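You operate a simulated robot arm through the tools that you are given. There is no shell and no other tool. Be economical: measure what you need, move in short steps, check, and stop when the job is done.

The job below is to be done with a simulated robot arm. You get a single attempt, and the scene is never put back.

Task
Strain coffee into the yellow cup, about half full, and knock the grounds out into the blue bowl.
Fine: coffee pot and strainer go back. Set down upright: cloth strainer.

It is judged by the outcome, as a careful person would: the job done as asked, and still so three seconds after it is handed in. It fails if anything else is knocked over, pushed out of place, dropped, spilled or broken. Flat cloth is picked up by pressing the open fingertips on it (5 to 10 N) and closing them slowly along it; thin cloth reads only 2 to 8 mm in the jaws.

Robot
A 6-joint arm with a two-finger parallel gripper, fixed in place. Base frame: the origin is at the foot of the arm, x ahead of it, y to its left, z up; the work surface is at about z = 76. Units: cm, rad, N and s.
With the tool pointing down near the work surface it reaches from about 26 to 68 cm from the base axis. Its first joint turns from -1.152 to 1.152 rad. Payload 2.9 kg.
The TCP is the grasp point between the finger pads, 3 cm short of the fingertips. In the tool frame z runs along the fingers and y along their closing line. The gripper opens to 11 cm. The fingers are 2 cm wide and 1 cm thick; the gripper's body (4.8 by 11.2 cm) begins 5.5 cm behind the TCP.
Orientation is that of the tool frame in the base frame, as [roll, pitch, yaw] about the fixed x, y, z axes, in that order (R = Rz(yaw) Ry(pitch) Rx(roll)). With the fingers straight down and closing along the base's y, the tool's x points along the base's -x, its y along +y and its z along -z.

Tools
- The arm moves only by the tool apply_moves. Its argument "moves" is one flat list of numbers, 6 for each row, row after row: the shift along the tool's x, y, z in cm, then the turn, a rotation vector about the tool's x, y, z in rad. In form: [x, y, z, ax, ay, az, x, y, z, ax, ay, az, ...]. A call has 1 to 20 rows; each row shifts and turns the commanded pose from where the row before left it, along the tool's axes as they then stand. "grip" is the gripper command, from -1 (shut) to 1 (fully open), values between in proportion, set as the call begins (left out, the last holds). Each row takes 0.2 s and may step no farther than 5 cm and 0.15 rad from the row before; otherwise, or with a gripper value out of range, the whole call is refused. A pose out of reach is approached as far as the arm can. The call stops where the force on the tool passes 40 N (or 10 N more than at its start, if that is more) or the arm is blocked; 0.2 s more then pass. Each finger travels about 10.8 cm/s and halts on what it meets, pressing with about 23 N; the grip force reading is that of the motor and also rises with nothing between the fingers. The clock runs only during rows and for 0.2 s after the last one: add rows that do not move to give the fingers time. It gives the time, the measured TCP pose, the force on the tool (base axes), the opening and the grip force at its end, in the units of the frame above (readings bear some noise), with the torque about the TCP (base axes, N m) and any sound that the robot's microphone picked up.
- Cameras (640 x 400 px; columns grow to the right, rows downward): "scene" is fixed at [7.01, 42.56, 138.83]; the picture's right is [-0.82, -0.57, 0.00], its down [-0.31, 0.44, -0.84] and it looks along [0.48, -0.69, -0.54] (base axes); focal length 364 px, centre (320, 200). "wrist" rides on the gripper at [7.2, 1.7, -10.3] in the tool frame; the picture's right is [-0.23, 0.97, 0.00], its down [-0.76, -0.18, -0.62] and it looks along [-0.61, -0.14, 0.78] (tool axes); focal length 222 px, centre (320, 200). There is no depth. A picture from a camera that has moved, and an enlarged one, comes with that camera's place and axes in the base frame and with its lens.
- capture(camera): a new picture of that camera. No time passes.
- zoom(camera, box): a new picture of the part [left, top, right, bottom] of that camera's present view, enlarged. No time passes.
- hand_in(): hands the job in; it is judged then, once.

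Work in short steps. Places have to be worked out from the pictures, the camera data and where the tool is seen: move nearer, look again, correct. Check each grasp and each placing, and mend what went wrong. You have 120 turns and 76 pictures in all, those below and enlarged ones among them. Open the gripper and draw the arm clear of the work before you hand the job in, unless the task says otherwise; then end with one line.

The tools are called after "Emit:" as a command line: name --argument value ..., lists and objects as JSON in quotes. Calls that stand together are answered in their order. apply_moves: Moves the arm, as the interface text tells. Its arguments: {"type":"object","properties":{"moves":{"type":"array"},"grip":{"type":"number"}},"required":["moves"]} The other tools are called the same way: capture (camera) takes a picture; zoom (camera, box) takes an enlarged picture of a part of a camera's view; hand_in () hands the job in.

At the start:

```text
time: 0.0
position: [45.54, -5.39, 116.41]
orientation: [3.141, -0.001, 3.141]
wrist_force: [0.3, 0.7, 0.2]
ft_torque: [0.03, 0.02, 0.04]
gripper_width: 10.99
grip_force: 0.2
```

scene: 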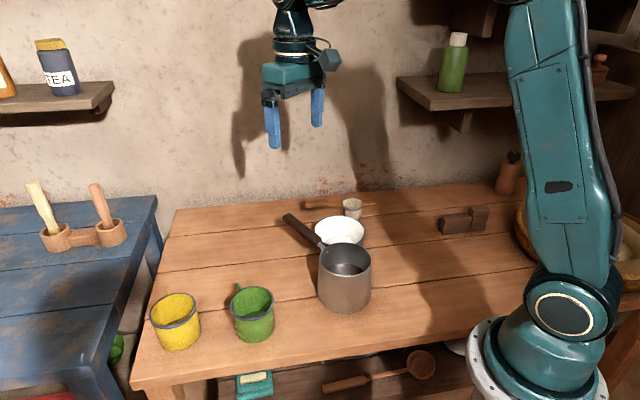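
wrist: 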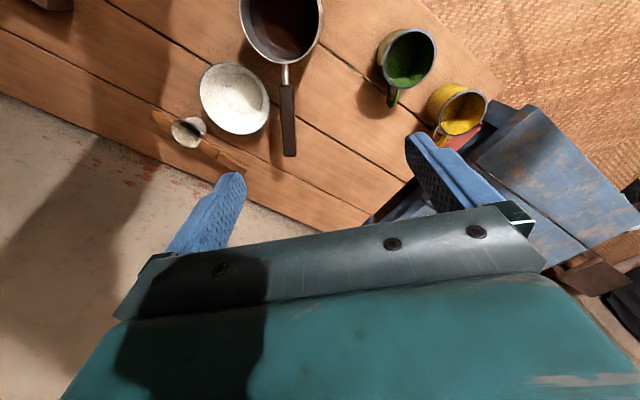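

I'll start by enlarging the scene to identify the items.

Emit:
zoom --camera "scene" --box '[270, 180, 430, 320]'

Emit:
zoom --camera "wrist" --box '[130, 0, 510, 200]'

Emit:
zoom --camera "scene" --box '[100, 260, 460, 400]'

```text
2.86 times, centred on (350, 250) of scene
camera zoom: at [7.01, 42.56, 138.83], right [-0.82, -0.57, 0.0], down [-0.31, 0.44, -0.84], along [0.48, -0.69, -0.54], focal length 1041 px, centre (234, 57)
```

zoom: 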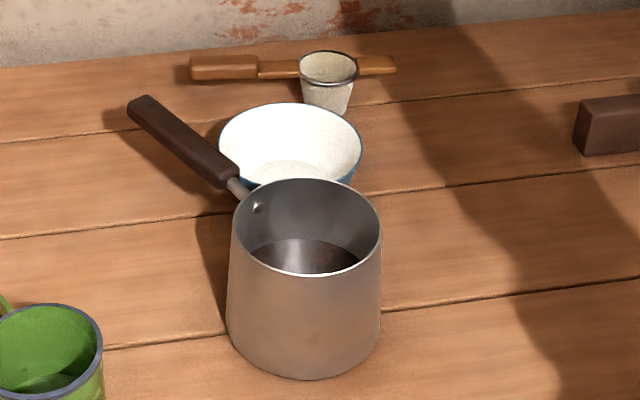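

```text
1.68 times, centred on (320, 100) of wrist
camera zoom: at [38.35, -3.74, 126.58], right [0.23, 0.97, 0.0], down [0.76, -0.18, 0.62], along [0.61, -0.14, -0.78], focal length 374 px, centre (320, 368)
```

zoom: 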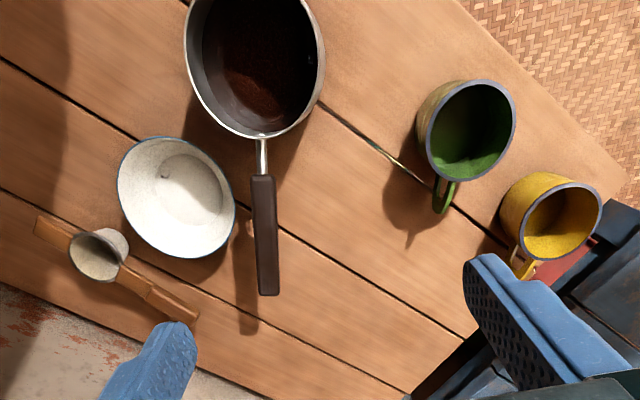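

```text
1.78 times, centred on (280, 330) of scene
camera zoom: at [7.01, 42.56, 138.83], right [-0.82, -0.57, 0.0], down [-0.31, 0.44, -0.84], along [0.48, -0.69, -0.54], focal length 648 px, centre (391, -31)
```

zoom: 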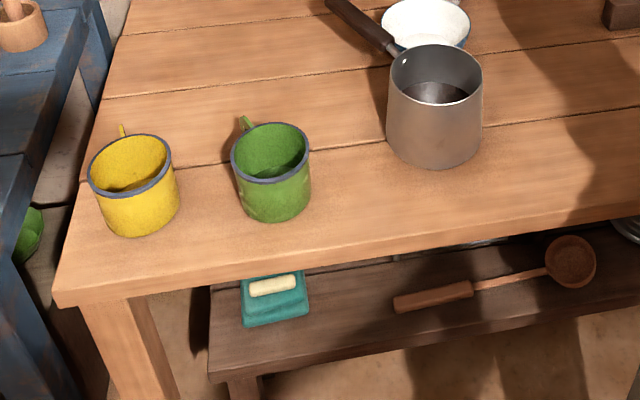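

The white bowl with the blue outside is the only candidate for the blue bowl, at about (46,-22), and the yellow cup is near (57,19) with its rim at z≈84. The cloth strainer's mouth is near (50,-35), with its long handle running to (61,-27) at z≈81. I'll move above the strainer handle and line the fingers up across it.

Emit:
apply_moves --moves '[-1.56, -2.95, 2.68, 0, 0, 0, -1.56, -2.95, 2.68, 0, 0, 0, -1.56, -2.95, 2.68, 0, 0, 0, -1.56, -2.95, 2.68, 0, 0, 0, -1.56, -2.95, 2.68, 0, 0, 0, -1.56, -2.95, 2.68, 0, 0, 0, -1.56, -2.95, 2.68, 0, 0, 0, -1.56, -2.95, 2.68, 0, 0, 0, 0, 0, 0, 0, 0, -0.128, 0, 0, 0, 0, 0, -0.128, 0, 0, 0, 0, 0, -0.128, 0, 0, 0, 0, 0, -0.128, 0, 0, 0, 0, 0, -0.128]' --grip 0

Emit:
capture --camera "wrist"

Emit:
capture --camera "scene"

```text
time: 2.8
position: [57.97, -28.99, 94.85]
orientation: [3.141, 0.001, -2.499]
wrist_force: [-0.1, 0.3, 0.5]
ft_torque: [0.0, -0.01, 0.01]
gripper_width: 5.47
grip_force: 0.2
```

```text
70 pictures are left
camera wrist: at [51.28, -32.02, 105.14], right [-0.4, 0.92, 0.0], down [0.72, 0.31, 0.62], along [0.57, 0.25, -0.78], focal length 222 px, centre (320, 200)
```

wrist: 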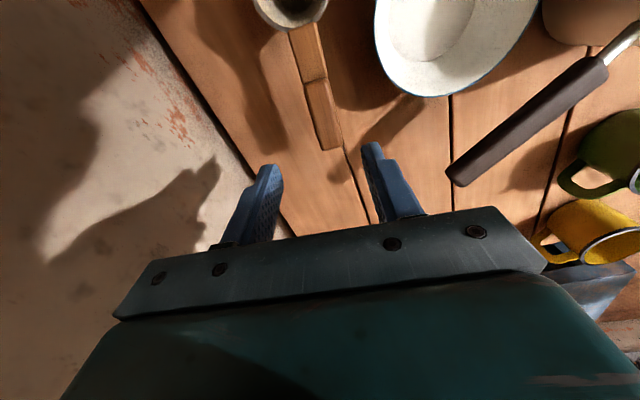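

```text
69 pictures are left
```

scene: 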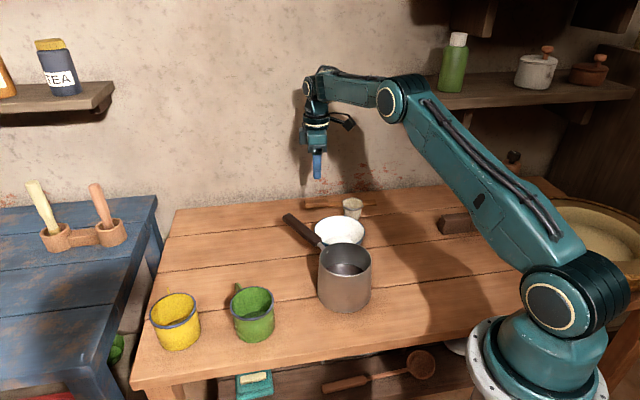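

The handle is between the fingers, running at azimuth ≈0.68. I'll go down to z≈80.5 and look before closing.

Emit:
apply_moves --moves '[0, 0, 4, 0, 0, -0.035, 0, 0, 4, 0, 0, 0, 0, 0, 3, 0, 0, 0, 0, 0, 1.7, 0, 0, 0, 0, 0, 1.6, 0, 0, 0]'

Emit:
capture --camera "wrist"

Emit:
zoom --camera "scene" --box '[260, 140, 420, 240]'

```text
time: 4.0
position: [58.02, -28.91, 80.44]
orientation: [3.141, 0.001, -2.464]
wrist_force: [0.0, 0.0, 0.5]
ft_torque: [0.02, 0.02, 0.03]
gripper_width: 5.49
grip_force: 0.0
```

```text
68 pictures are left
camera wrist: at [51.33, -32.22, 90.81], right [-0.43, 0.9, 0.0], down [0.71, 0.34, 0.62], along [0.56, 0.27, -0.78], focal length 222 px, centre (320, 200)
```

wrist: 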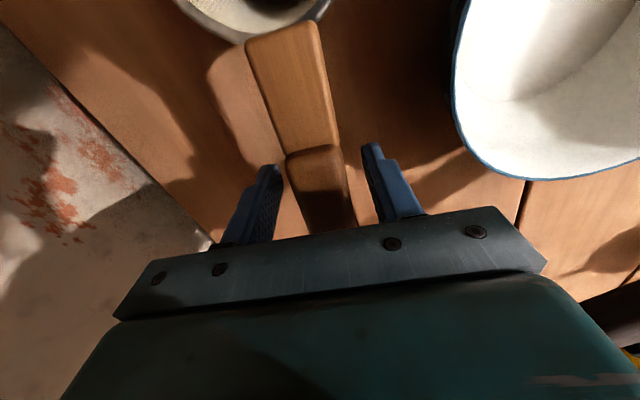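

```text
4.00 times, centred on (340, 190) of scene
camera zoom: at [7.01, 42.56, 138.83], right [-0.82, -0.57, 0.0], down [-0.31, 0.44, -0.84], along [0.48, -0.69, -0.54], focal length 1457 px, centre (240, 240)
```

zoom: 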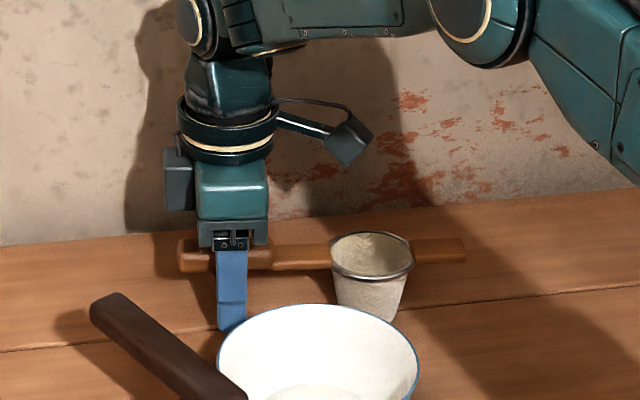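

The handle sits between the pads, so I'll close slowly.

Emit:
apply_moves --moves '[0, 0, 0, 0, 0, 0, 0, 0, 0, 0, 0, 0, 0, 0, 0, 0, 0, 0]' --grip -1

Emit:
apply_moves --moves '[0, 0, -1, 0, 0, 0, 0, 0, -2, 0, 0, 0, 0, 0, -3, 0, 0, 0, 0, 0, -4, 0, 0, 0, 0, 0, -4, 0, 0, 0]'

Emit:
capture --camera "wrist"

Emit:
zoom --camera "scene" --box '[260, 100, 420, 240]'

```text
time: 4.8
position: [57.91, -28.96, 80.53]
orientation: [-3.141, 0.0, -2.465]
wrist_force: [0.5, 0.6, -0.6]
ft_torque: [0.06, -0.03, 0.01]
gripper_width: 2.55
grip_force: 22.8
```

```text
time: 6.0
position: [57.92, -28.92, 94.45]
orientation: [3.141, 0.001, -2.466]
wrist_force: [-0.1, 0.5, -1.4]
ft_torque: [0.03, -0.04, 0.02]
gripper_width: 2.54
grip_force: 22.7
```

```text
66 pictures are left
camera wrist: at [51.26, -32.19, 104.82], right [-0.43, 0.9, 0.0], down [0.71, 0.34, 0.62], along [0.56, 0.27, -0.78], focal length 222 px, centre (320, 200)
```

wrist: 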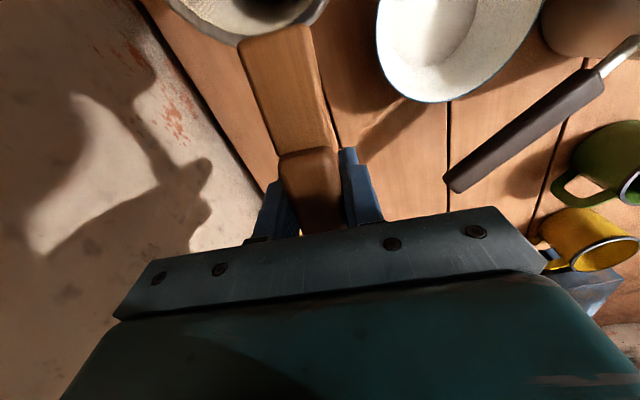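

```text
2.86 times, centred on (340, 170) of scene
camera zoom: at [7.01, 42.56, 138.83], right [-0.82, -0.57, 0.0], down [-0.31, 0.44, -0.84], along [0.48, -0.69, -0.54], focal length 1041 px, centre (263, 286)
```

zoom: 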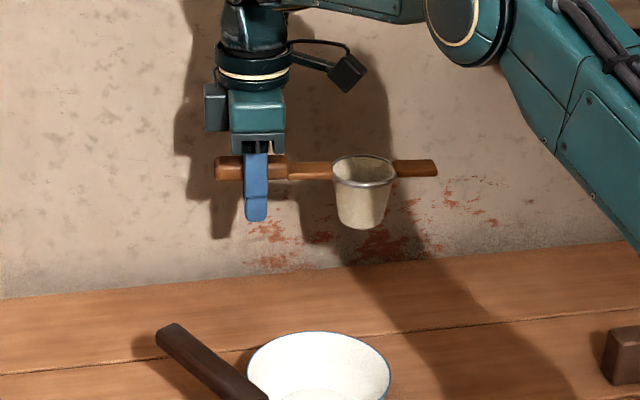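

The strainer is held: mouth about 10.2 cm along tool +x from the TCP, rim about 0.4 above it. I'll lift a little, carry it across to the yellow cup and turn its handle to azimuth 2.0.

Emit:
apply_moves --moves '[0, 0, -3, 0, 0, 0, 0, 0, -3, 0, 0, 0, -2.296, 3.415, 0, 0, 0, 0, -2.296, 3.415, 0, 0, 0, 0, -2.296, 3.415, 0, 0, 0, 0, -2.296, 3.415, 0, 0, 0, 0, -2.296, 3.415, 0, 0, 0, 0, -2.296, 3.415, 0, 0, 0, 0, -2.296, 3.415, 0, 0, 0, 0, -2.296, 3.415, 0, 0, 0, 0, -2.296, 3.415, 0, 0, 0, 0, -2.296, 3.415, 0, 0, 0, 0, -2.296, 3.415, 0, 0, 0, 0, -2.296, 3.415, 0, 0, 0, 0, -2.296, 3.415, 0, 0, 0, 0, -2.296, 3.415, 0, 0, 0, 0]'

Emit:
apply_moves --moves '[0, 0, 0, 0, 0, -0.1324, 0, 0, 0, 0, 0, -0.1324, 0, 0, 0, 0, 0, -0.1324, 0, 0, 0, 0, 0, -0.1324, 0, 0, 0, 0, 0, -0.1324, 0, 0, 0, 0, 0, -0.1324, 0, 0, 0, 0, 0, -0.1324, 0, 0, 0, 0, 0, -0.1324, 0, 0, 0, 0, 0, -0.1324, 0, 0, 0, 0, 0, -0.1324]'

Emit:
capture --camera "wrist"

Emit:
capture --camera "scene"

```text
time: 9.4
position: [53.29, 28.4, 100.51]
orientation: [-3.14, 0.0, -2.468]
wrist_force: [0.1, 0.4, -1.8]
ft_torque: [0.05, -0.09, -0.02]
gripper_width: 2.56
grip_force: 22.5
```

```text
time: 11.6
position: [53.32, 28.42, 100.5]
orientation: [-3.141, -0.001, -1.138]
wrist_force: [0.6, 0.3, -0.6]
ft_torque: [0.08, 0.02, 0.0]
gripper_width: 2.55
grip_force: 22.5
```

```text
64 pictures are left
camera wrist: at [54.86, 21.08, 110.8], right [-0.98, -0.2, 0.0], down [-0.16, 0.77, 0.62], along [-0.13, 0.61, -0.78], focal length 222 px, centre (320, 200)
```

wrist: 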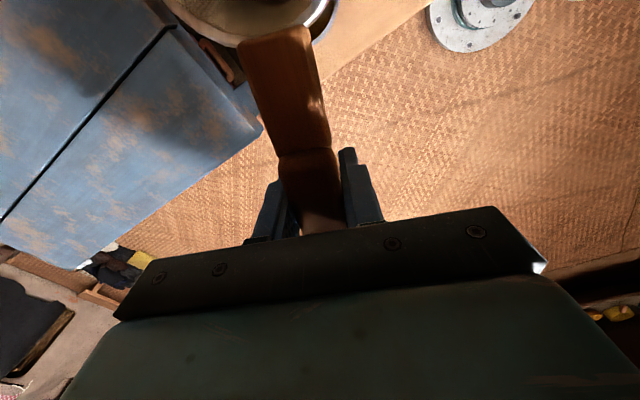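

```text
63 pictures are left
```

scene: 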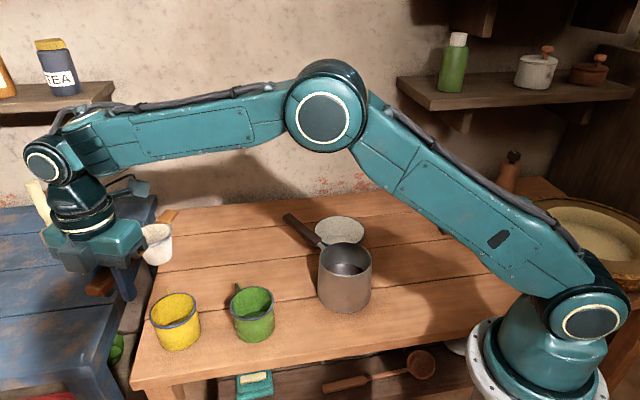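

I'll enlarge the view to compare the strainer mouth with the cup before lowering.

Emit:
zoom --camera "scene" --box '[100, 200, 260, 360]'

```text
2.50 times, centred on (180, 280) of scene
camera zoom: at [7.01, 42.57, 138.83], right [-0.82, -0.57, 0.0], down [-0.31, 0.44, -0.84], along [0.48, -0.69, -0.54], focal length 911 px, centre (670, 0)
```

zoom: 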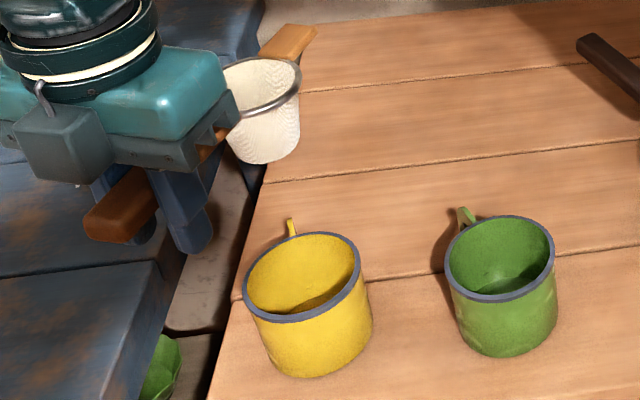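

From the enlarged view the mouth is about 1–1.5 cm short of the cup centre. I'll shift it and lower until the cloth bottom is just above the rim, then look again.

Emit:
apply_moves --moves '[-1, 0, 2, 0, 0, 0, 0, 0, 3, 0, 0, 0, 0, 0, 3, 0, 0, 0]'

Emit:
zoom --camera "scene" --box '[110, 230, 250, 360]'

Emit:
capture --camera "wrist"

```text
time: 12.4
position: [53.06, 29.56, 92.43]
orientation: [-3.14, -0.001, -1.141]
wrist_force: [0.1, -0.8, -1.4]
ft_torque: [0.09, 0.06, -0.02]
gripper_width: 2.54
grip_force: 23.2
```

```text
3.08 times, centred on (180, 295) of scene
camera zoom: at [7.01, 42.57, 138.83], right [-0.82, -0.57, 0.0], down [-0.31, 0.44, -0.84], along [0.48, -0.69, -0.54], focal length 1121 px, centre (751, -92)
```

zoom: 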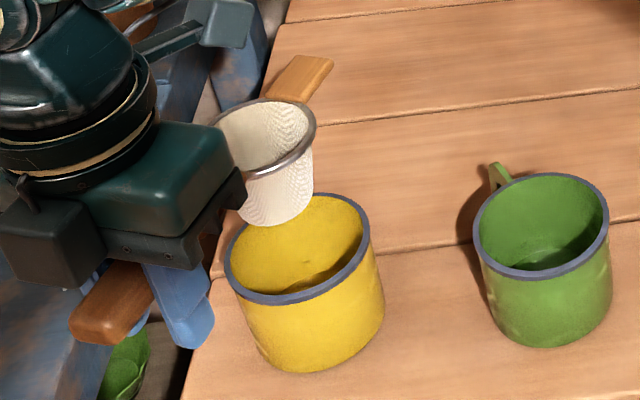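

```text
60 pictures are left
camera wrist: at [54.52, 22.14, 102.69], right [-0.98, -0.2, 0.0], down [-0.16, 0.77, 0.62], along [-0.12, 0.61, -0.78], focal length 222 px, centre (320, 200)
```

wrist: 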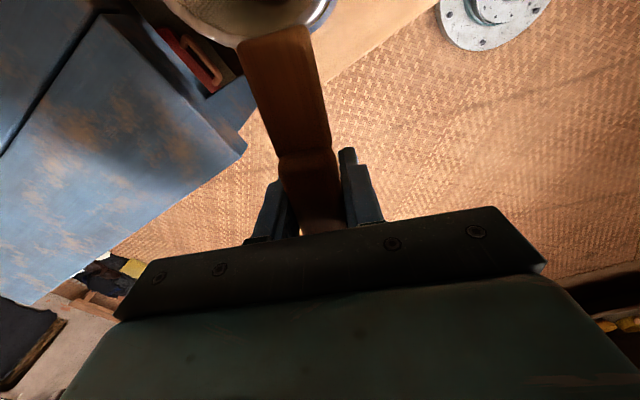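

The mouth is at about (57.0,20.0) and the cup centre about (56.6,20.0). I'll correct by half a centimetre and lower partway into the cup.

Emit:
apply_moves --moves '[0, 0.45, 0, 0, 0, 0, 0, 0, 1.5, 0, 0, 0, 0, 0, 1.5, 0, 0, 0, 0, 0, 1.5, 0, 0, 0, 0, 0, 1.2, 0, 0, 0]'

Emit:
zoom --camera "scene" --box '[110, 230, 250, 360]'

```text
time: 13.6
position: [52.53, 29.21, 86.75]
orientation: [-3.14, 0.0, -1.142]
wrist_force: [-0.6, 0.3, -1.9]
ft_torque: [0.08, 0.02, 0.0]
gripper_width: 2.59
grip_force: 23.0
```

```text
3.08 times, centred on (180, 295) of scene
camera zoom: at [7.01, 42.57, 138.83], right [-0.82, -0.57, 0.0], down [-0.31, 0.44, -0.84], along [0.48, -0.69, -0.54], focal length 1121 px, centre (751, -92)
```

zoom: 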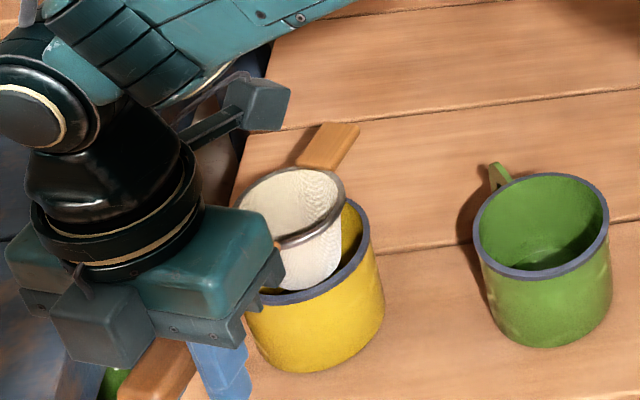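

The cloth is inside the cup rim and centred within about 0.4 cm. I'll keep lowering in small steps until it touches.

Emit:
apply_moves --moves '[-0.35, 0, 0.8, 0, 0, 0, 0, 0, 0.7, 0, 0, 0, 0, 0, 0.4, 0, 0, 0]'

Emit:
zoom --camera "scene" --box '[110, 230, 250, 360]'

```text
time: 14.4
position: [52.43, 29.46, 84.89]
orientation: [3.141, 0.001, -1.141]
wrist_force: [0.4, -0.2, -1.3]
ft_torque: [0.06, 0.04, 0.05]
gripper_width: 2.55
grip_force: 22.6
```

```text
3.08 times, centred on (180, 295) of scene
camera zoom: at [7.01, 42.56, 138.83], right [-0.82, -0.57, 0.0], down [-0.31, 0.44, -0.84], along [0.48, -0.69, -0.54], focal length 1121 px, centre (751, -92)
```

zoom: 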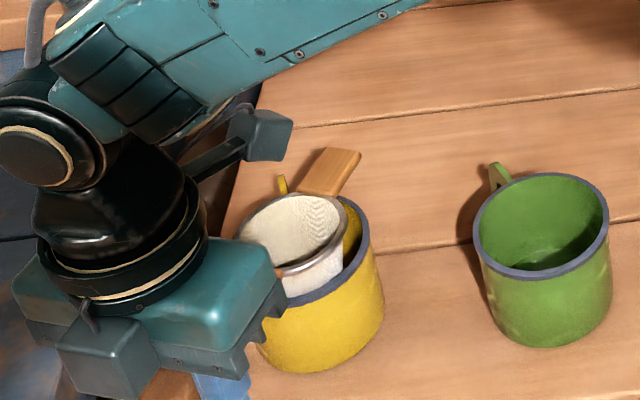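

Nearly at the rim; I'll carry on down in 0.25 cm steps and watch the force.

Emit:
apply_moves --moves '[0, 0.3, 0.3, 0, 0, 0, 0, 0, 0.25, 0, 0, 0, 0, 0, 0.25, 0, 0, 0]'

Emit:
apply_moves --moves '[0, 0, 0.2, 0, 0, 0, 0, 0, 0.2, 0, 0, 0]'

Emit:
zoom --camera "scene" --box '[110, 230, 250, 360]'

```text
time: 15.2
position: [52.14, 29.41, 84.06]
orientation: [3.141, -0.001, -1.142]
wrist_force: [0.6, -0.6, -0.3]
ft_torque: [0.04, 0.07, 0.03]
gripper_width: 2.59
grip_force: 23.0
```

```text
time: 15.8
position: [52.18, 29.3, 83.71]
orientation: [-3.141, 0.001, -1.141]
wrist_force: [0.3, -0.8, -1.1]
ft_torque: [0.02, 0.0, 0.03]
gripper_width: 2.55
grip_force: 23.4
```

```text
3.08 times, centred on (180, 295) of scene
camera zoom: at [7.01, 42.56, 138.83], right [-0.82, -0.57, 0.0], down [-0.31, 0.44, -0.84], along [0.48, -0.69, -0.54], focal length 1121 px, centre (751, -92)
```

zoom: 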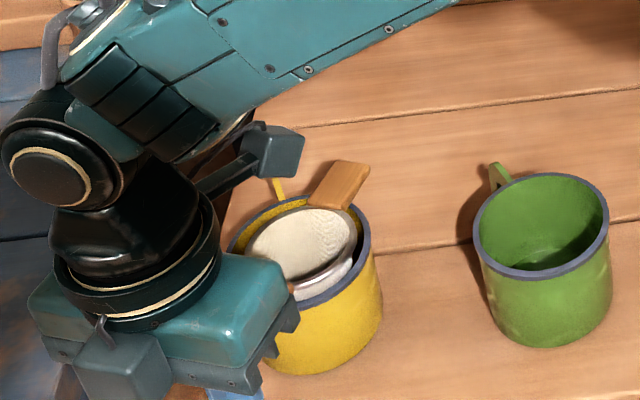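

The bar looks to be about on the rim, but there's no clear force yet, so I'll go down a touch more.

Emit:
apply_moves --moves '[0, 0, 0.2, 0, 0, 0, 0, 0, 0.2, 0, 0, 0]'

```text
time: 16.4
position: [52.1, 29.37, 83.5]
orientation: [-3.141, 0.001, -1.141]
wrist_force: [-0.7, -1.0, -0.7]
ft_torque: [0.06, 0.02, 0.05]
gripper_width: 2.59
grip_force: 23.3
```

Emit:
apply_moves --moves '[0, 0, 0.2, 0, 0, 0, 0, 0, 0, 0, 0, 0]'

Emit:
zoom --camera "scene" --box '[130, 260, 220, 350]'

```text
time: 17.0
position: [52.02, 29.28, 83.2]
orientation: [-3.142, 0.0, -1.141]
wrist_force: [1.3, -1.4, 0.6]
ft_torque: [-0.15, -0.04, 0.12]
gripper_width: 2.58
grip_force: 23.2
```

```text
4.44 times, centred on (175, 305) of scene
camera zoom: at [7.01, 42.56, 138.83], right [-0.82, -0.57, 0.0], down [-0.31, 0.44, -0.84], along [0.48, -0.69, -0.54], focal length 1619 px, centre (964, -267)
```

zoom: 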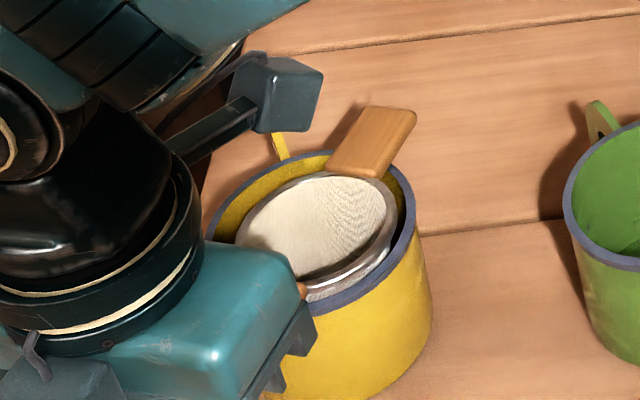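

It's in contact (force has flipped to +z) and centred on the cup. I'll release, rise and look.

Emit:
apply_moves --moves '[0, 0, 0, 0, 0, 0, 0, 0, 0, 0, 0, 0, 0, 0, 0, 0, 0, 0]' --grip 0

Emit:
apply_moves --moves '[0, 0, -1, 0, 0, 0, 0, 0, -3, 0, 0, 0, 0, 0, -4, 0, 0, 0, 0, 0, -4, 0, 0, 0]'

Emit:
capture --camera "wrist"

Emit:
zoom --camera "scene" --box '[110, 230, 250, 360]'

```text
time: 17.8
position: [52.09, 29.22, 83.12]
orientation: [-3.142, 0.0, -1.141]
wrist_force: [0.6, 0.6, 0.3]
ft_torque: [0.02, -0.01, -0.01]
gripper_width: 5.48
grip_force: 0.1
```

```text
time: 18.8
position: [52.08, 29.23, 95.2]
orientation: [-3.141, -0.001, -1.141]
wrist_force: [0.2, -0.9, -0.7]
ft_torque: [0.0, 0.0, -0.04]
gripper_width: 5.49
grip_force: 0.1
```

```text
55 pictures are left
camera wrist: at [53.63, 21.84, 105.53], right [-0.98, -0.2, 0.0], down [-0.15, 0.77, 0.62], along [-0.12, 0.61, -0.78], focal length 222 px, centre (320, 200)
```

wrist: 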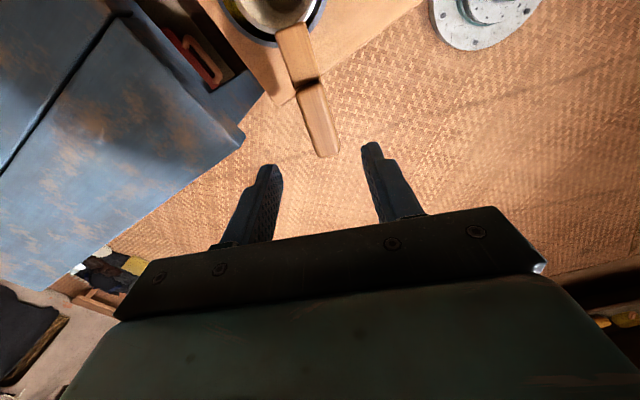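

```text
3.08 times, centred on (180, 295) of scene
camera zoom: at [7.01, 42.56, 138.83], right [-0.82, -0.57, 0.0], down [-0.31, 0.44, -0.84], along [0.48, -0.69, -0.54], focal length 1121 px, centre (751, -92)
```

zoom: 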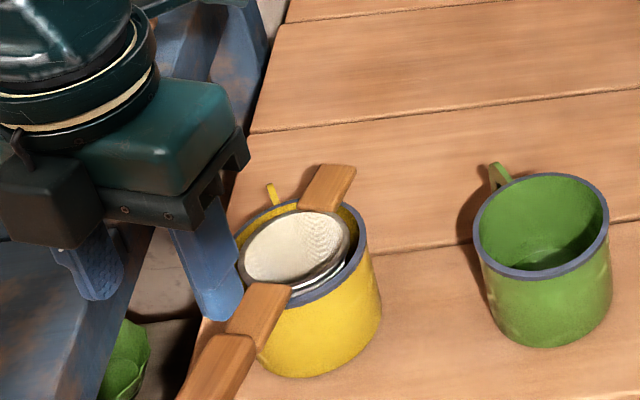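

The strainer rests stably on the cup with its mouth at about (56.35,20.1). Next I'll rise, travel above the pot handle and turn the fingers across it.

Emit:
apply_moves --moves '[0, 0, -4, 0, 0, 0, 0, 0, -4, 0, 0, 0, 0, 0, -4, 0, 0, 0, 3.45, 2.22, 0, 0, 0, 0, 3.45, 2.22, 0, 0, 0, 0, 3.45, 2.22, 0, 0, 0, 0, 3.45, 2.22, 0, 0, 0, 0, 3.45, 2.22, 0, 0, 0, 0, 3.45, 2.22, 0, 0, 0, 0, 3.45, 2.22, 0, 0, 0, 0, 3.45, 2.22, 0, 0, 0, 0, 3.45, 2.22, 0, 0, 0, 0, 3.45, 2.22, 0, 0, 0, 0]'

Emit:
apply_moves --moves '[0, 0, 0, 0, 0, 0.14125, 0, 0, 0, 0, 0, 0.14125, 0, 0, 0, 0, 0, 0.14125, 0, 0, 0, 0, 0, 0.14125, 0, 0, 0, 0, 0, 0.14125, 0, 0, 0, 0, 0, 0.14125, 0, 0, 0, 0, 0, 0.14125, 0, 0, 0, 0, 0, 0.14125, 0, 0, 0, 0, 0, 0.14125, 0, 0, 0, 0, 0, 0.14125, 0, 0, 0, 0, 0, 0.14125, 0, 0, 0, 0, 0, 0.14125, 0, 0, 0, 0, 0, 0.14125, 0, 0, 0, 0, 0, 0.14125, 0, 0, 0, 0, 0, 0.14125, 0, 0, 0, 0, 0, 0.14125]'

Emit:
capture --camera "wrist"

```text
time: 21.6
position: [46.34, -11.38, 106.98]
orientation: [-3.141, 0.002, -1.142]
wrist_force: [0.2, 0.6, 0.0]
ft_torque: [-0.01, -0.01, 0.02]
gripper_width: 5.5
grip_force: 0.1
```

```text
time: 25.0
position: [46.27, -11.35, 106.99]
orientation: [3.141, -0.001, 2.879]
wrist_force: [-0.6, -0.4, -0.3]
ft_torque: [0.03, 0.02, 0.0]
gripper_width: 5.51
grip_force: 0.1
```

```text
53 pictures are left
camera wrist: at [39.78, -7.81, 117.41], right [0.47, 0.88, 0.0], down [0.69, -0.37, 0.62], along [0.55, -0.29, -0.78], focal length 222 px, centre (320, 200)
```

wrist: 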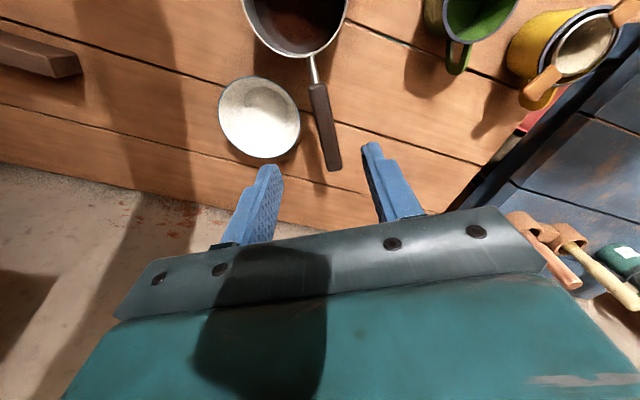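

The handle line matches (azimuth ≈-0.265, start near (45.1,-10.9)). I'll descend to z≈86.3.

Emit:
apply_moves --moves '[0, 0.15, 4, 0, 0, 0, 0, 0, 4, 0, 0, 0, 0, 0, 4, 0, 0, 0, 0, 0, 4, 0, 0, 0, 0, 0, 2.5, 0, 0, 0, 0, 0, 2.2, 0, 0, 0]'

Emit:
capture --camera "wrist"

Emit:
zoom --camera "scene" --box '[250, 150, 410, 320]'

```text
time: 26.4
position: [46.15, -11.19, 86.42]
orientation: [3.141, 0.002, 2.881]
wrist_force: [0.2, -0.5, -0.2]
ft_torque: [0.01, -0.01, 0.02]
gripper_width: 5.51
grip_force: 0.0
```

```text
52 pictures are left
camera wrist: at [39.76, -7.77, 96.78], right [0.47, 0.88, 0.0], down [0.69, -0.37, 0.62], along [0.55, -0.29, -0.78], focal length 222 px, centre (320, 200)
```

wrist: 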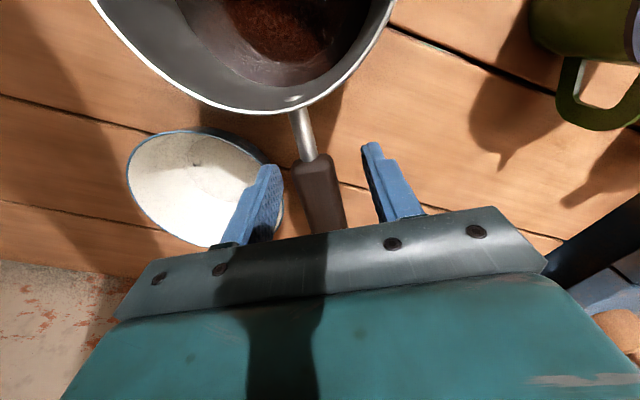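

```text
2.35 times, centred on (330, 235) of scene
camera zoom: at [7.01, 42.56, 138.83], right [-0.82, -0.57, 0.0], down [-0.31, 0.44, -0.84], along [0.48, -0.69, -0.54], focal length 857 px, centre (296, 118)
```

zoom: 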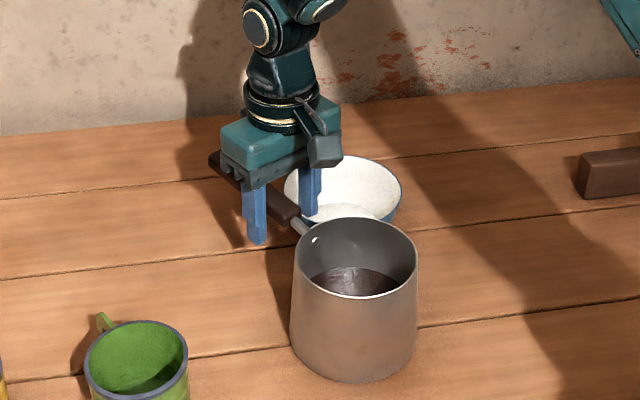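

The handle start is between the pads, so I'll close on it and lift slightly to test the hold.

Emit:
apply_moves --moves '[0, 0, 0, 0, 0, 0, 0, 0, 0, 0, 0, 0, 0, 0, 0, 0, 0, 0]' --grip -1

Emit:
apply_moves --moves '[0, 0, -0.5, 0, 0, 0, 0, 0, -0.5, 0, 0, 0, 0, 0, -0.5, 0, 0, 0, 0, 0, -0.5, 0, 0, 0]'

Emit:
zoom --camera "scene" --box '[250, 150, 410, 320]'

```text
time: 27.2
position: [46.29, -11.24, 86.56]
orientation: [3.141, -0.001, 2.88]
wrist_force: [0.4, -1.7, 0.1]
ft_torque: [-0.12, 0.12, 0.22]
gripper_width: 2.59
grip_force: 23.2
```

```text
time: 28.2
position: [46.45, -11.07, 88.42]
orientation: [-3.141, 0.0, 2.883]
wrist_force: [0.1, 0.8, -6.5]
ft_torque: [-0.14, -0.51, 0.01]
gripper_width: 2.59
grip_force: 22.8
```

```text
2.35 times, centred on (330, 235) of scene
camera zoom: at [7.02, 42.56, 138.83], right [-0.82, -0.57, 0.0], down [-0.31, 0.44, -0.84], along [0.48, -0.69, -0.54], focal length 857 px, centre (296, 118)
```

zoom: 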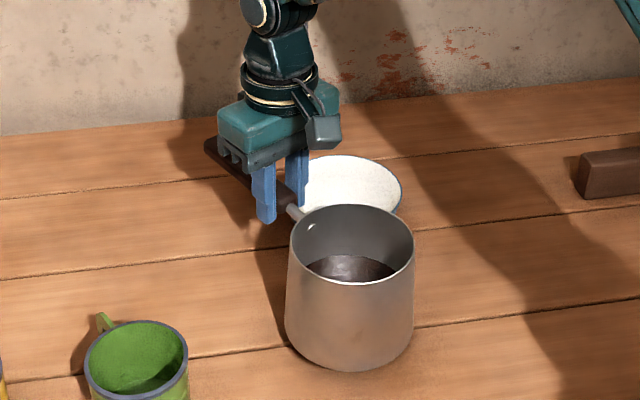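

It seems to lift with little sag (6.5 N, 0.5 Nm). I'll raise it slowly some more and check that it stays level.

Emit:
apply_moves --moves '[0, 0, -0.8, 0, 0, 0, 0, 0, -0.8, 0, 0, 0, 0, 0, -0.8, 0, 0, 0, 0, 0, -0.8, 0, 0, 0, 0, 0, -0.8, 0, 0, 0]'

Emit:
zoom --camera "scene" --box '[250, 150, 410, 320]'

Emit:
capture --camera "wrist"

```text
time: 29.4
position: [46.16, -10.96, 92.49]
orientation: [3.141, -0.001, 2.881]
wrist_force: [0.6, 0.0, -6.4]
ft_torque: [-0.12, -0.46, 0.01]
gripper_width: 2.59
grip_force: 23.2
```

```text
2.35 times, centred on (330, 235) of scene
camera zoom: at [7.02, 42.56, 138.83], right [-0.82, -0.57, 0.0], down [-0.31, 0.44, -0.84], along [0.48, -0.69, -0.54], focal length 857 px, centre (296, 118)
```

zoom: 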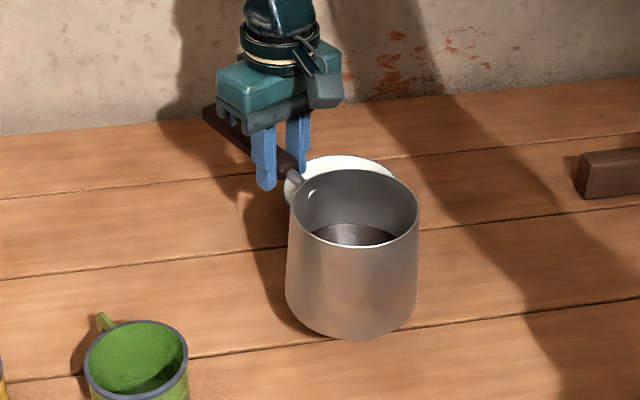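

```text
48 pictures are left
camera wrist: at [39.77, -7.63, 102.77], right [0.47, 0.88, 0.0], down [0.69, -0.37, 0.62], along [0.55, -0.29, -0.78], focal length 222 px, centre (320, 200)
```

wrist: 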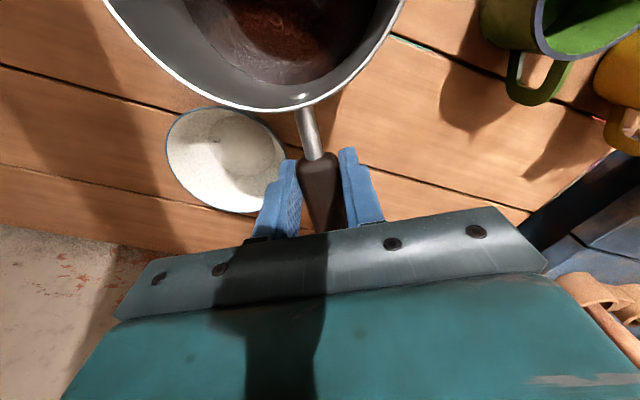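

The pot is held level, weight 6.4 N. I'll raise it clear, turn the handle tangential (tool x to azimuth 1.91) and carry it to a waiting spot high beside the yellow cup.

Emit:
apply_moves --moves '[0, 0, -2, 0, 0, 0, 0, 0, -2.5, 0, 0, 0, 0, 0, -2.5, 0, 0, 0, 0, 0, -2.5, 0, 0, 0, 0, 0, -2, 0, 0, 0, 0, 0, -1, 0, 0, 0, 0, 0, 0, 0, 0, 0.097, 0, 0, 0, 0, 0, 0.097, 0, 0, 0, 0, 0, 0.097, 0, 0, 0, 0, 0, 0.097, 0, 0, 0, 0, 0, 0.097, 0, 0, 0, 0, 0, 0.097, 0, 0, 0, 0, 0, 0.097, 0, 0, 0, 0, 0, 0.097, 0, 0, 0, 0, 0, 0.097, 0, 0, 0, 0, 0, 0.097]'

Emit:
apply_moves --moves '[0.9, 1.2, 0, 0, 0, 0, 1.79, 2.4, 0, 0, 0, 0, 1.79, 2.4, 0, 0, 0, 0, 1.79, 2.4, 0, 0, 0, 0, 1.79, 2.4, 0, 0, 0, 0, 1.79, 2.4, 0, 0, 0, 0, 1.79, 2.4, 0, 0, 0, 0, 1.79, 2.4, 0, 0, 0, 0, 1.79, 2.4, 0, 0, 0, 0, 0.9, 1.2, 0, 0, 0, 0]'

Emit:
capture --camera "wrist"

Emit:
capture --camera "scene"

```text
time: 32.8
position: [46.4, -11.18, 104.93]
orientation: [-3.141, 0.001, 1.91]
wrist_force: [0.8, -0.9, -5.8]
ft_torque: [-0.48, -0.15, -0.02]
gripper_width: 2.59
grip_force: 23.5
```

```text
time: 35.0
position: [61.44, 11.21, 104.88]
orientation: [-3.14, 0.0, 1.912]
wrist_force: [-0.1, 0.0, -6.2]
ft_torque: [-0.46, -0.16, 0.02]
gripper_width: 2.62
grip_force: 23.3
```

```text
47 pictures are left
camera wrist: at [60.53, 18.64, 115.25], right [0.99, 0.11, 0.0], down [0.09, -0.78, 0.62], along [0.07, -0.62, -0.78], focal length 222 px, centre (320, 200)
```

wrist: 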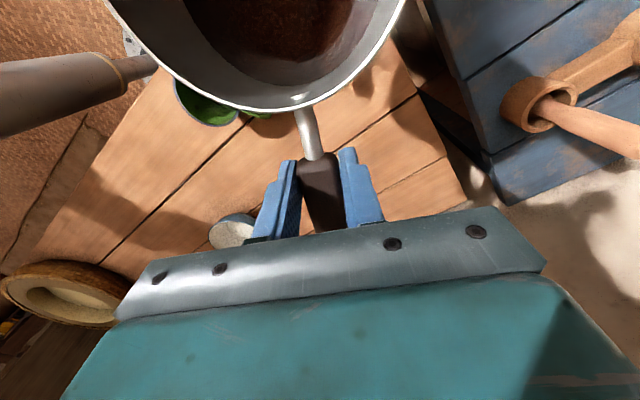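

```text
46 pictures are left
```

scene: 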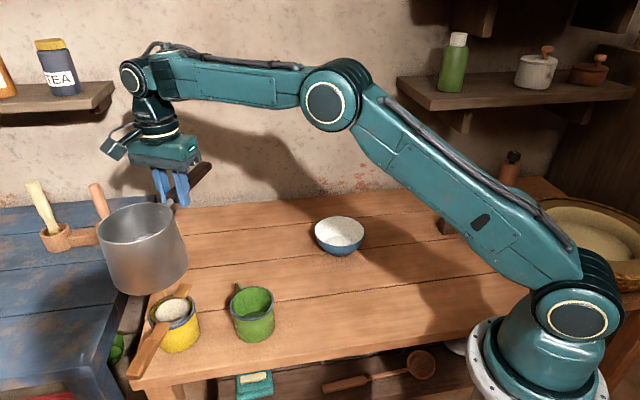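

All clear, and the bowl's blue outside is now visible. I'll roll the pot 0.6 rad (below the pouring angle), then move it outward and down beside the strainer.

Emit:
apply_moves --moves '[0, 0, 0, -0.1, 0, 0, 0, 0, 0, -0.1, 0, 0, 0, 0, 0, -0.1, 0, 0, 0, 0, 0, -0.1, 0, 0, 0, 0, 0, -0.1, 0, 0, 0, 0, 0, -0.1, 0, 0, 0.1, 1.9, 1.3, 0, 0, 0, 0.17, 1.9, 1.3, 0, 0, 0, 0, 0, 0, 0, 0, 0]'

Emit:
capture --camera "wrist"

Emit:
zoom --camera "scene" --box '[60, 120, 260, 370]'

```text
time: 37.0
position: [65.82, 13.1, 105.05]
orientation: [2.543, 0.0, 1.91]
wrist_force: [-0.3, 0.7, -5.8]
ft_torque: [-0.53, 0.02, 0.01]
gripper_width: 2.58
grip_force: 22.5
```

```text
45 pictures are left
camera wrist: at [59.15, 18.42, 114.42], right [0.83, 0.05, 0.55], down [-0.22, -0.88, 0.41], along [0.51, -0.46, -0.73], focal length 222 px, centre (320, 200)
```

wrist: 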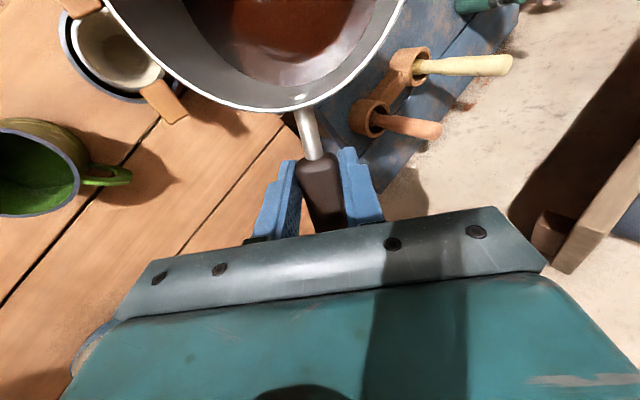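

```text
1.60 times, centred on (160, 245) of scene
camera zoom: at [7.02, 42.57, 138.83], right [-0.82, -0.57, 0.0], down [-0.31, 0.44, -0.84], along [0.48, -0.69, -0.54], focal length 583 px, centre (576, 128)
```

zoom: 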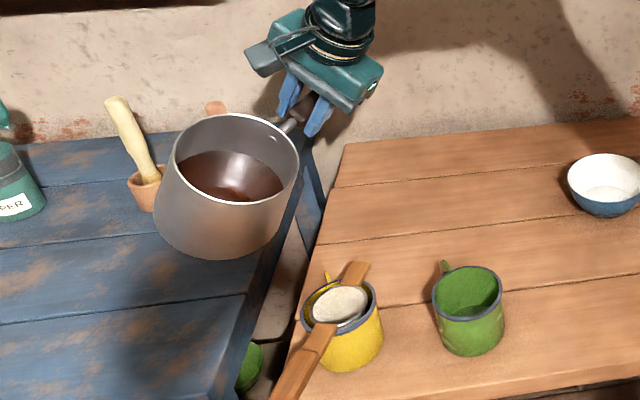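

The geometry matches and the strainer shows in the wrist view. I'll lower 11 cm to bring the lip near the strainer, still short of pouring.

Emit:
apply_moves --moves '[0, -1.24, 1.82, 0, 0, 0, 0, -1.24, 1.82, 0, 0, 0, 0, -1.24, 1.82, 0, 0, 0, 0, -1.24, 1.82, 0, 0, 0, 0, -0.62, 0.9, 0, 0, 0, 0, -0.6, 0.9, 0, 0, 0, 0, 0, 0, 0, 0, 0]'

Emit:
capture --camera "wrist"

Emit:
zoom --camera "scene" --box '[80, 180, 260, 370]'

```text
time: 38.6
position: [65.6, 13.1, 93.82]
orientation: [2.543, 0.001, 1.911]
wrist_force: [-0.3, 0.2, -5.7]
ft_torque: [-0.56, 0.03, -0.01]
gripper_width: 2.58
grip_force: 23.1
```

```text
43 pictures are left
camera wrist: at [59.0, 18.43, 103.29], right [0.83, 0.05, 0.55], down [-0.22, -0.88, 0.41], along [0.51, -0.46, -0.73], focal length 222 px, centre (320, 200)
```

wrist: 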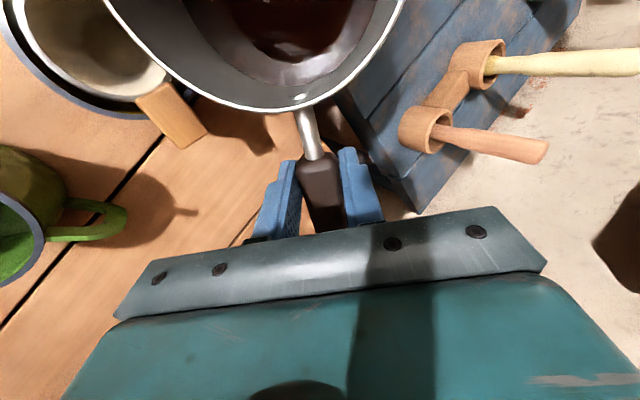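

```text
2.11 times, centred on (170, 275) of scene
camera zoom: at [7.02, 42.57, 138.83], right [-0.82, -0.57, 0.0], down [-0.31, 0.44, -0.84], along [0.48, -0.69, -0.54], focal length 767 px, centre (636, 42)
```

zoom: 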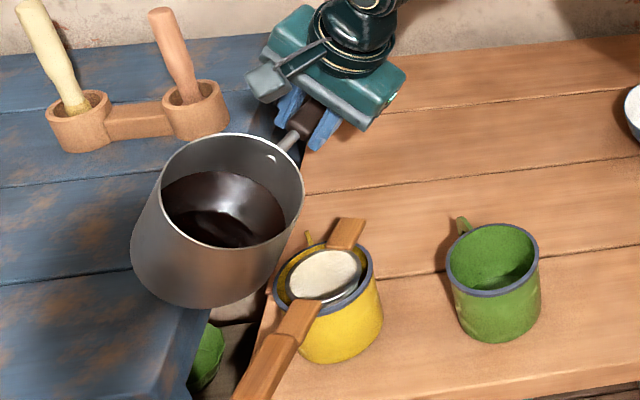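

The lip should be at (57.6,20.7,91.1), about 1.4 cm outward of the strainer's centre, which is right. I'll tilt about the lip to 0.8 rad while lowering it about 2 cm, and watch for flow and loss of weight.

Emit:
apply_moves --moves '[0, -0.29, 0.1, -0.05, 0, 0, 0, -0.29, 0.1, -0.05, 0, 0, 0, -0.29, 0.1, -0.05, 0, 0, 0, 0, 0, 0, 0, 0]'

Emit:
zoom --camera "scene" --box '[80, 180, 260, 370]'

```text
time: 39.6
position: [65.05, 13.04, 93.09]
orientation: [2.391, 0.001, 1.91]
wrist_force: [0.6, 0.0, -6.2]
ft_torque: [-0.55, 0.08, -0.02]
gripper_width: 2.61
grip_force: 23.4
```

```text
2.11 times, centred on (170, 275) of scene
camera zoom: at [7.02, 42.57, 138.83], right [-0.82, -0.57, 0.0], down [-0.31, 0.44, -0.84], along [0.48, -0.69, -0.54], focal length 767 px, centre (636, 42)
```

zoom: 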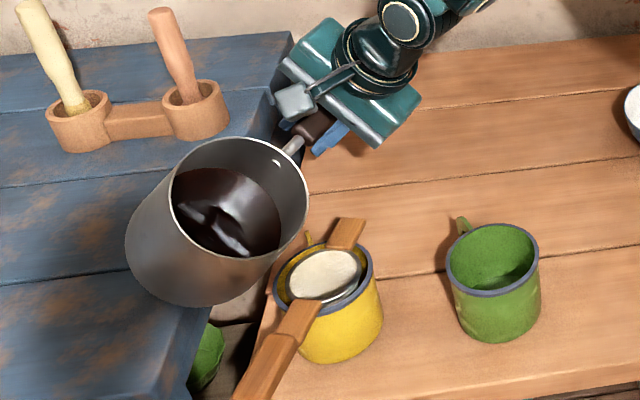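

No flow yet; the liquid is still a bit below the lip. Another 0.15 rad.

Emit:
apply_moves --moves '[0, -0.12, -0.15, -0.05, 0, 0, 0, -0.12, -0.15, -0.05, 0, 0, 0, -0.12, -0.15, -0.05, 0, 0, 0, 0, 0, 0, 0, 0]'

Emit:
zoom --camera "scene" --box '[80, 180, 260, 370]'

```text
time: 40.6
position: [64.53, 12.74, 93.28]
orientation: [2.242, -0.001, 1.911]
wrist_force: [0.1, 0.3, -5.3]
ft_torque: [-0.54, 0.08, 0.01]
gripper_width: 2.58
grip_force: 22.7
```

```text
2.11 times, centred on (170, 275) of scene
camera zoom: at [7.02, 42.57, 138.83], right [-0.82, -0.57, 0.0], down [-0.31, 0.44, -0.84], along [0.48, -0.69, -0.54], focal length 767 px, centre (636, 42)
```

zoom: 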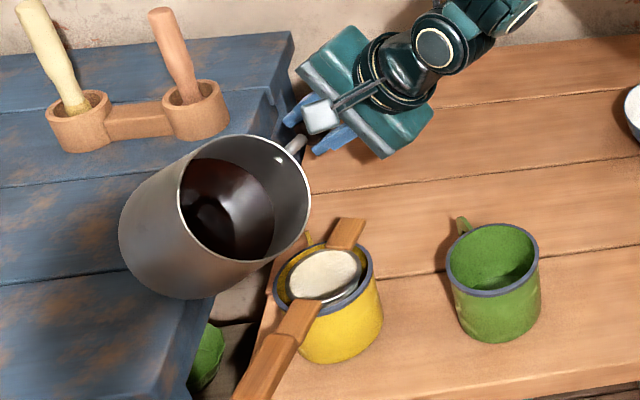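

Still about 1 cm of freeboard at the lip. I'll tilt another 0.1 rad.

Emit:
apply_moves --moves '[0, -0.09, -0.19, -0.05, 0, 0, 0, -0.09, -0.19, -0.05, 0, 0, 0, 0, 0, 0, 0, 0]'

Emit:
zoom --camera "scene" --box '[80, 180, 260, 370]'

Emit:
capture --camera "wrist"

```text
time: 41.4
position: [64.15, 12.54, 93.29]
orientation: [2.142, 0.0, 1.91]
wrist_force: [-0.4, -0.7, -5.6]
ft_torque: [-0.53, 0.12, -0.01]
gripper_width: 2.58
grip_force: 23.2
```

```text
2.11 times, centred on (170, 275) of scene
camera zoom: at [7.02, 42.57, 138.83], right [-0.82, -0.57, 0.0], down [-0.31, 0.44, -0.84], along [0.48, -0.69, -0.54], focal length 767 px, centre (636, 42)
```

zoom: 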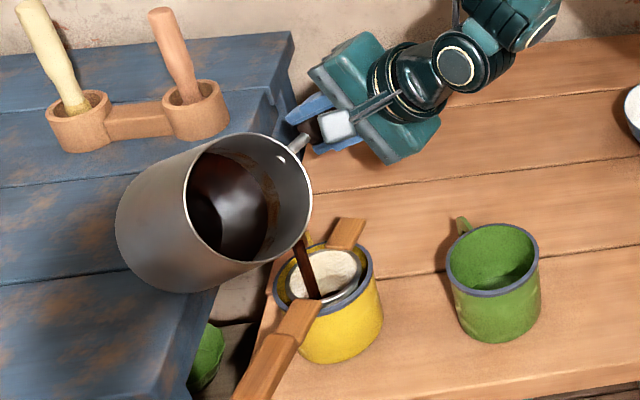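

```text
38 pictures are left
camera wrist: at [54.41, 16.75, 100.28], right [0.57, -0.04, 0.82], down [-0.33, -0.93, 0.19], along [0.75, -0.38, -0.54], focal length 222 px, centre (320, 200)
```

wrist: 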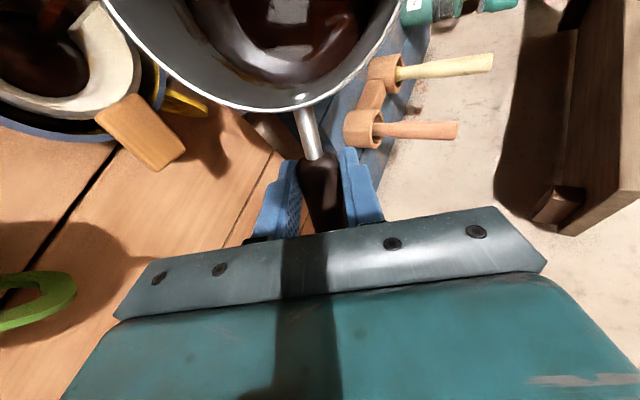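

Flow has started and enters the strainer. I'll check closely where it lands and how full the strainer is.

Emit:
zoom --camera "scene" --box '[140, 235, 200, 285]'

Emit:
apply_moves --moves '[0, 0, 0, 0, 0, 0]'

Emit:
zoom --camera "wrist" --box '[0, 0, 240, 150]'

```text
8.00 times, centred on (170, 260) of scene
camera zoom: at [7.02, 42.57, 138.83], right [-0.82, -0.57, 0.0], down [-0.31, 0.44, -0.84], along [0.48, -0.69, -0.54], focal length 2914 px, centre (1520, -280)
```

zoom: 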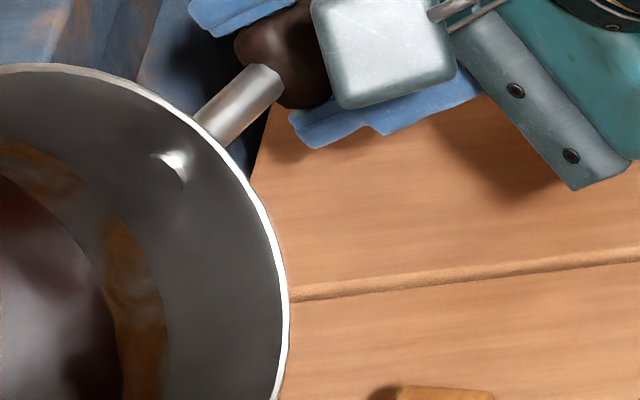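

```text
time: 41.8
position: [64.13, 12.6, 93.23]
orientation: [2.143, 0.0, 1.909]
wrist_force: [0.5, -0.8, -5.7]
ft_torque: [-0.49, 0.13, 0.0]
gripper_width: 2.6
grip_force: 23.2
```

```text
2.67 times, centred on (120, 75) of wrist
camera zoom: at [54.41, 16.76, 100.28], right [0.57, -0.04, 0.82], down [-0.33, -0.93, 0.19], along [0.75, -0.38, -0.54], focal length 592 px, centre (853, 533)
```

zoom: 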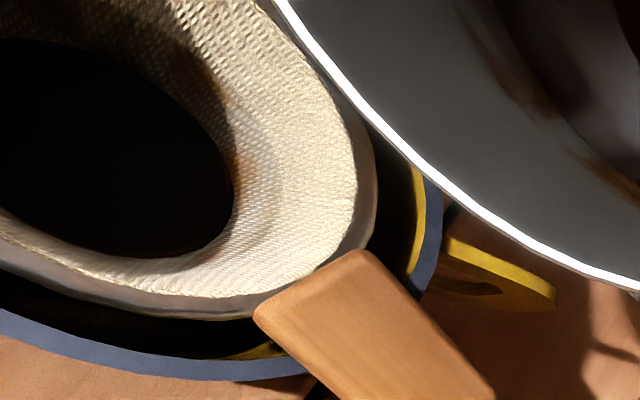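

Coffee is pooling at the bottom of the strainer. I'll look at the stream again from the scene side.

Emit:
zoom --camera "scene" --box '[130, 225, 210, 345]'

```text
3.33 times, centred on (170, 285) of scene
camera zoom: at [7.02, 42.57, 138.83], right [-0.82, -0.57, 0.0], down [-0.31, 0.44, -0.84], along [0.48, -0.69, -0.54], focal length 1214 px, centre (820, -83)
```

zoom: 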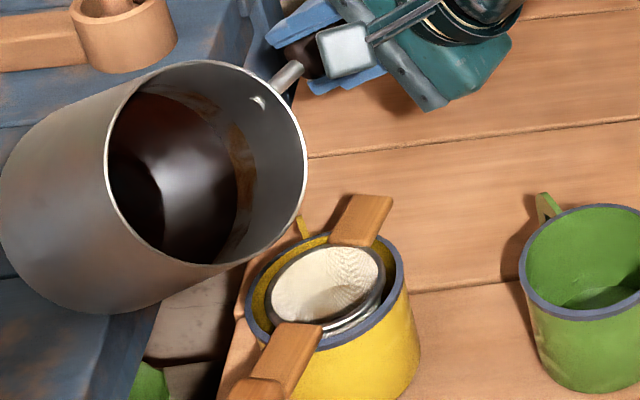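

That spill-over stopped by itself. I'll shift the pot 0.7 cm back along its handle so the stream lands nearer the centre, then tilt 0.05 more with a short wait.

Emit:
apply_moves --moves '[-0.7, 0, 0, 0, 0, 0, 0, 0.03, -0.28, -0.05, 0, 0, 0, 0, 0, 0, 0, 0]'

Emit:
zoom --camera "scene" --box '[130, 225, 210, 345]'

```text
time: 42.6
position: [64.15, 11.83, 93.37]
orientation: [2.093, 0.0, 1.912]
wrist_force: [0.4, 0.0, -5.9]
ft_torque: [-0.51, 0.12, -0.01]
gripper_width: 2.6
grip_force: 23.2
```

```text
3.33 times, centred on (170, 285) of scene
camera zoom: at [7.02, 42.57, 138.83], right [-0.82, -0.57, 0.0], down [-0.31, 0.44, -0.84], along [0.48, -0.69, -0.54], focal length 1214 px, centre (820, -83)
```

zoom: 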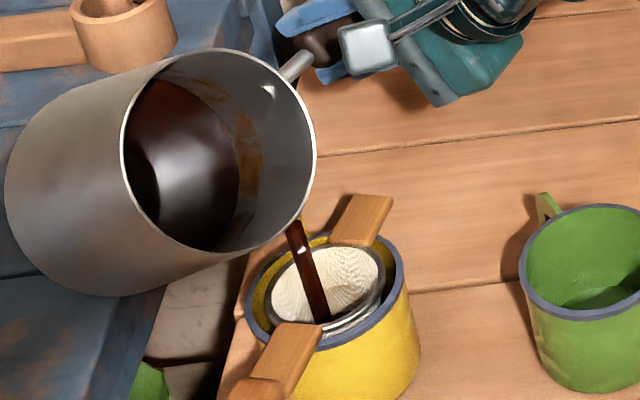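

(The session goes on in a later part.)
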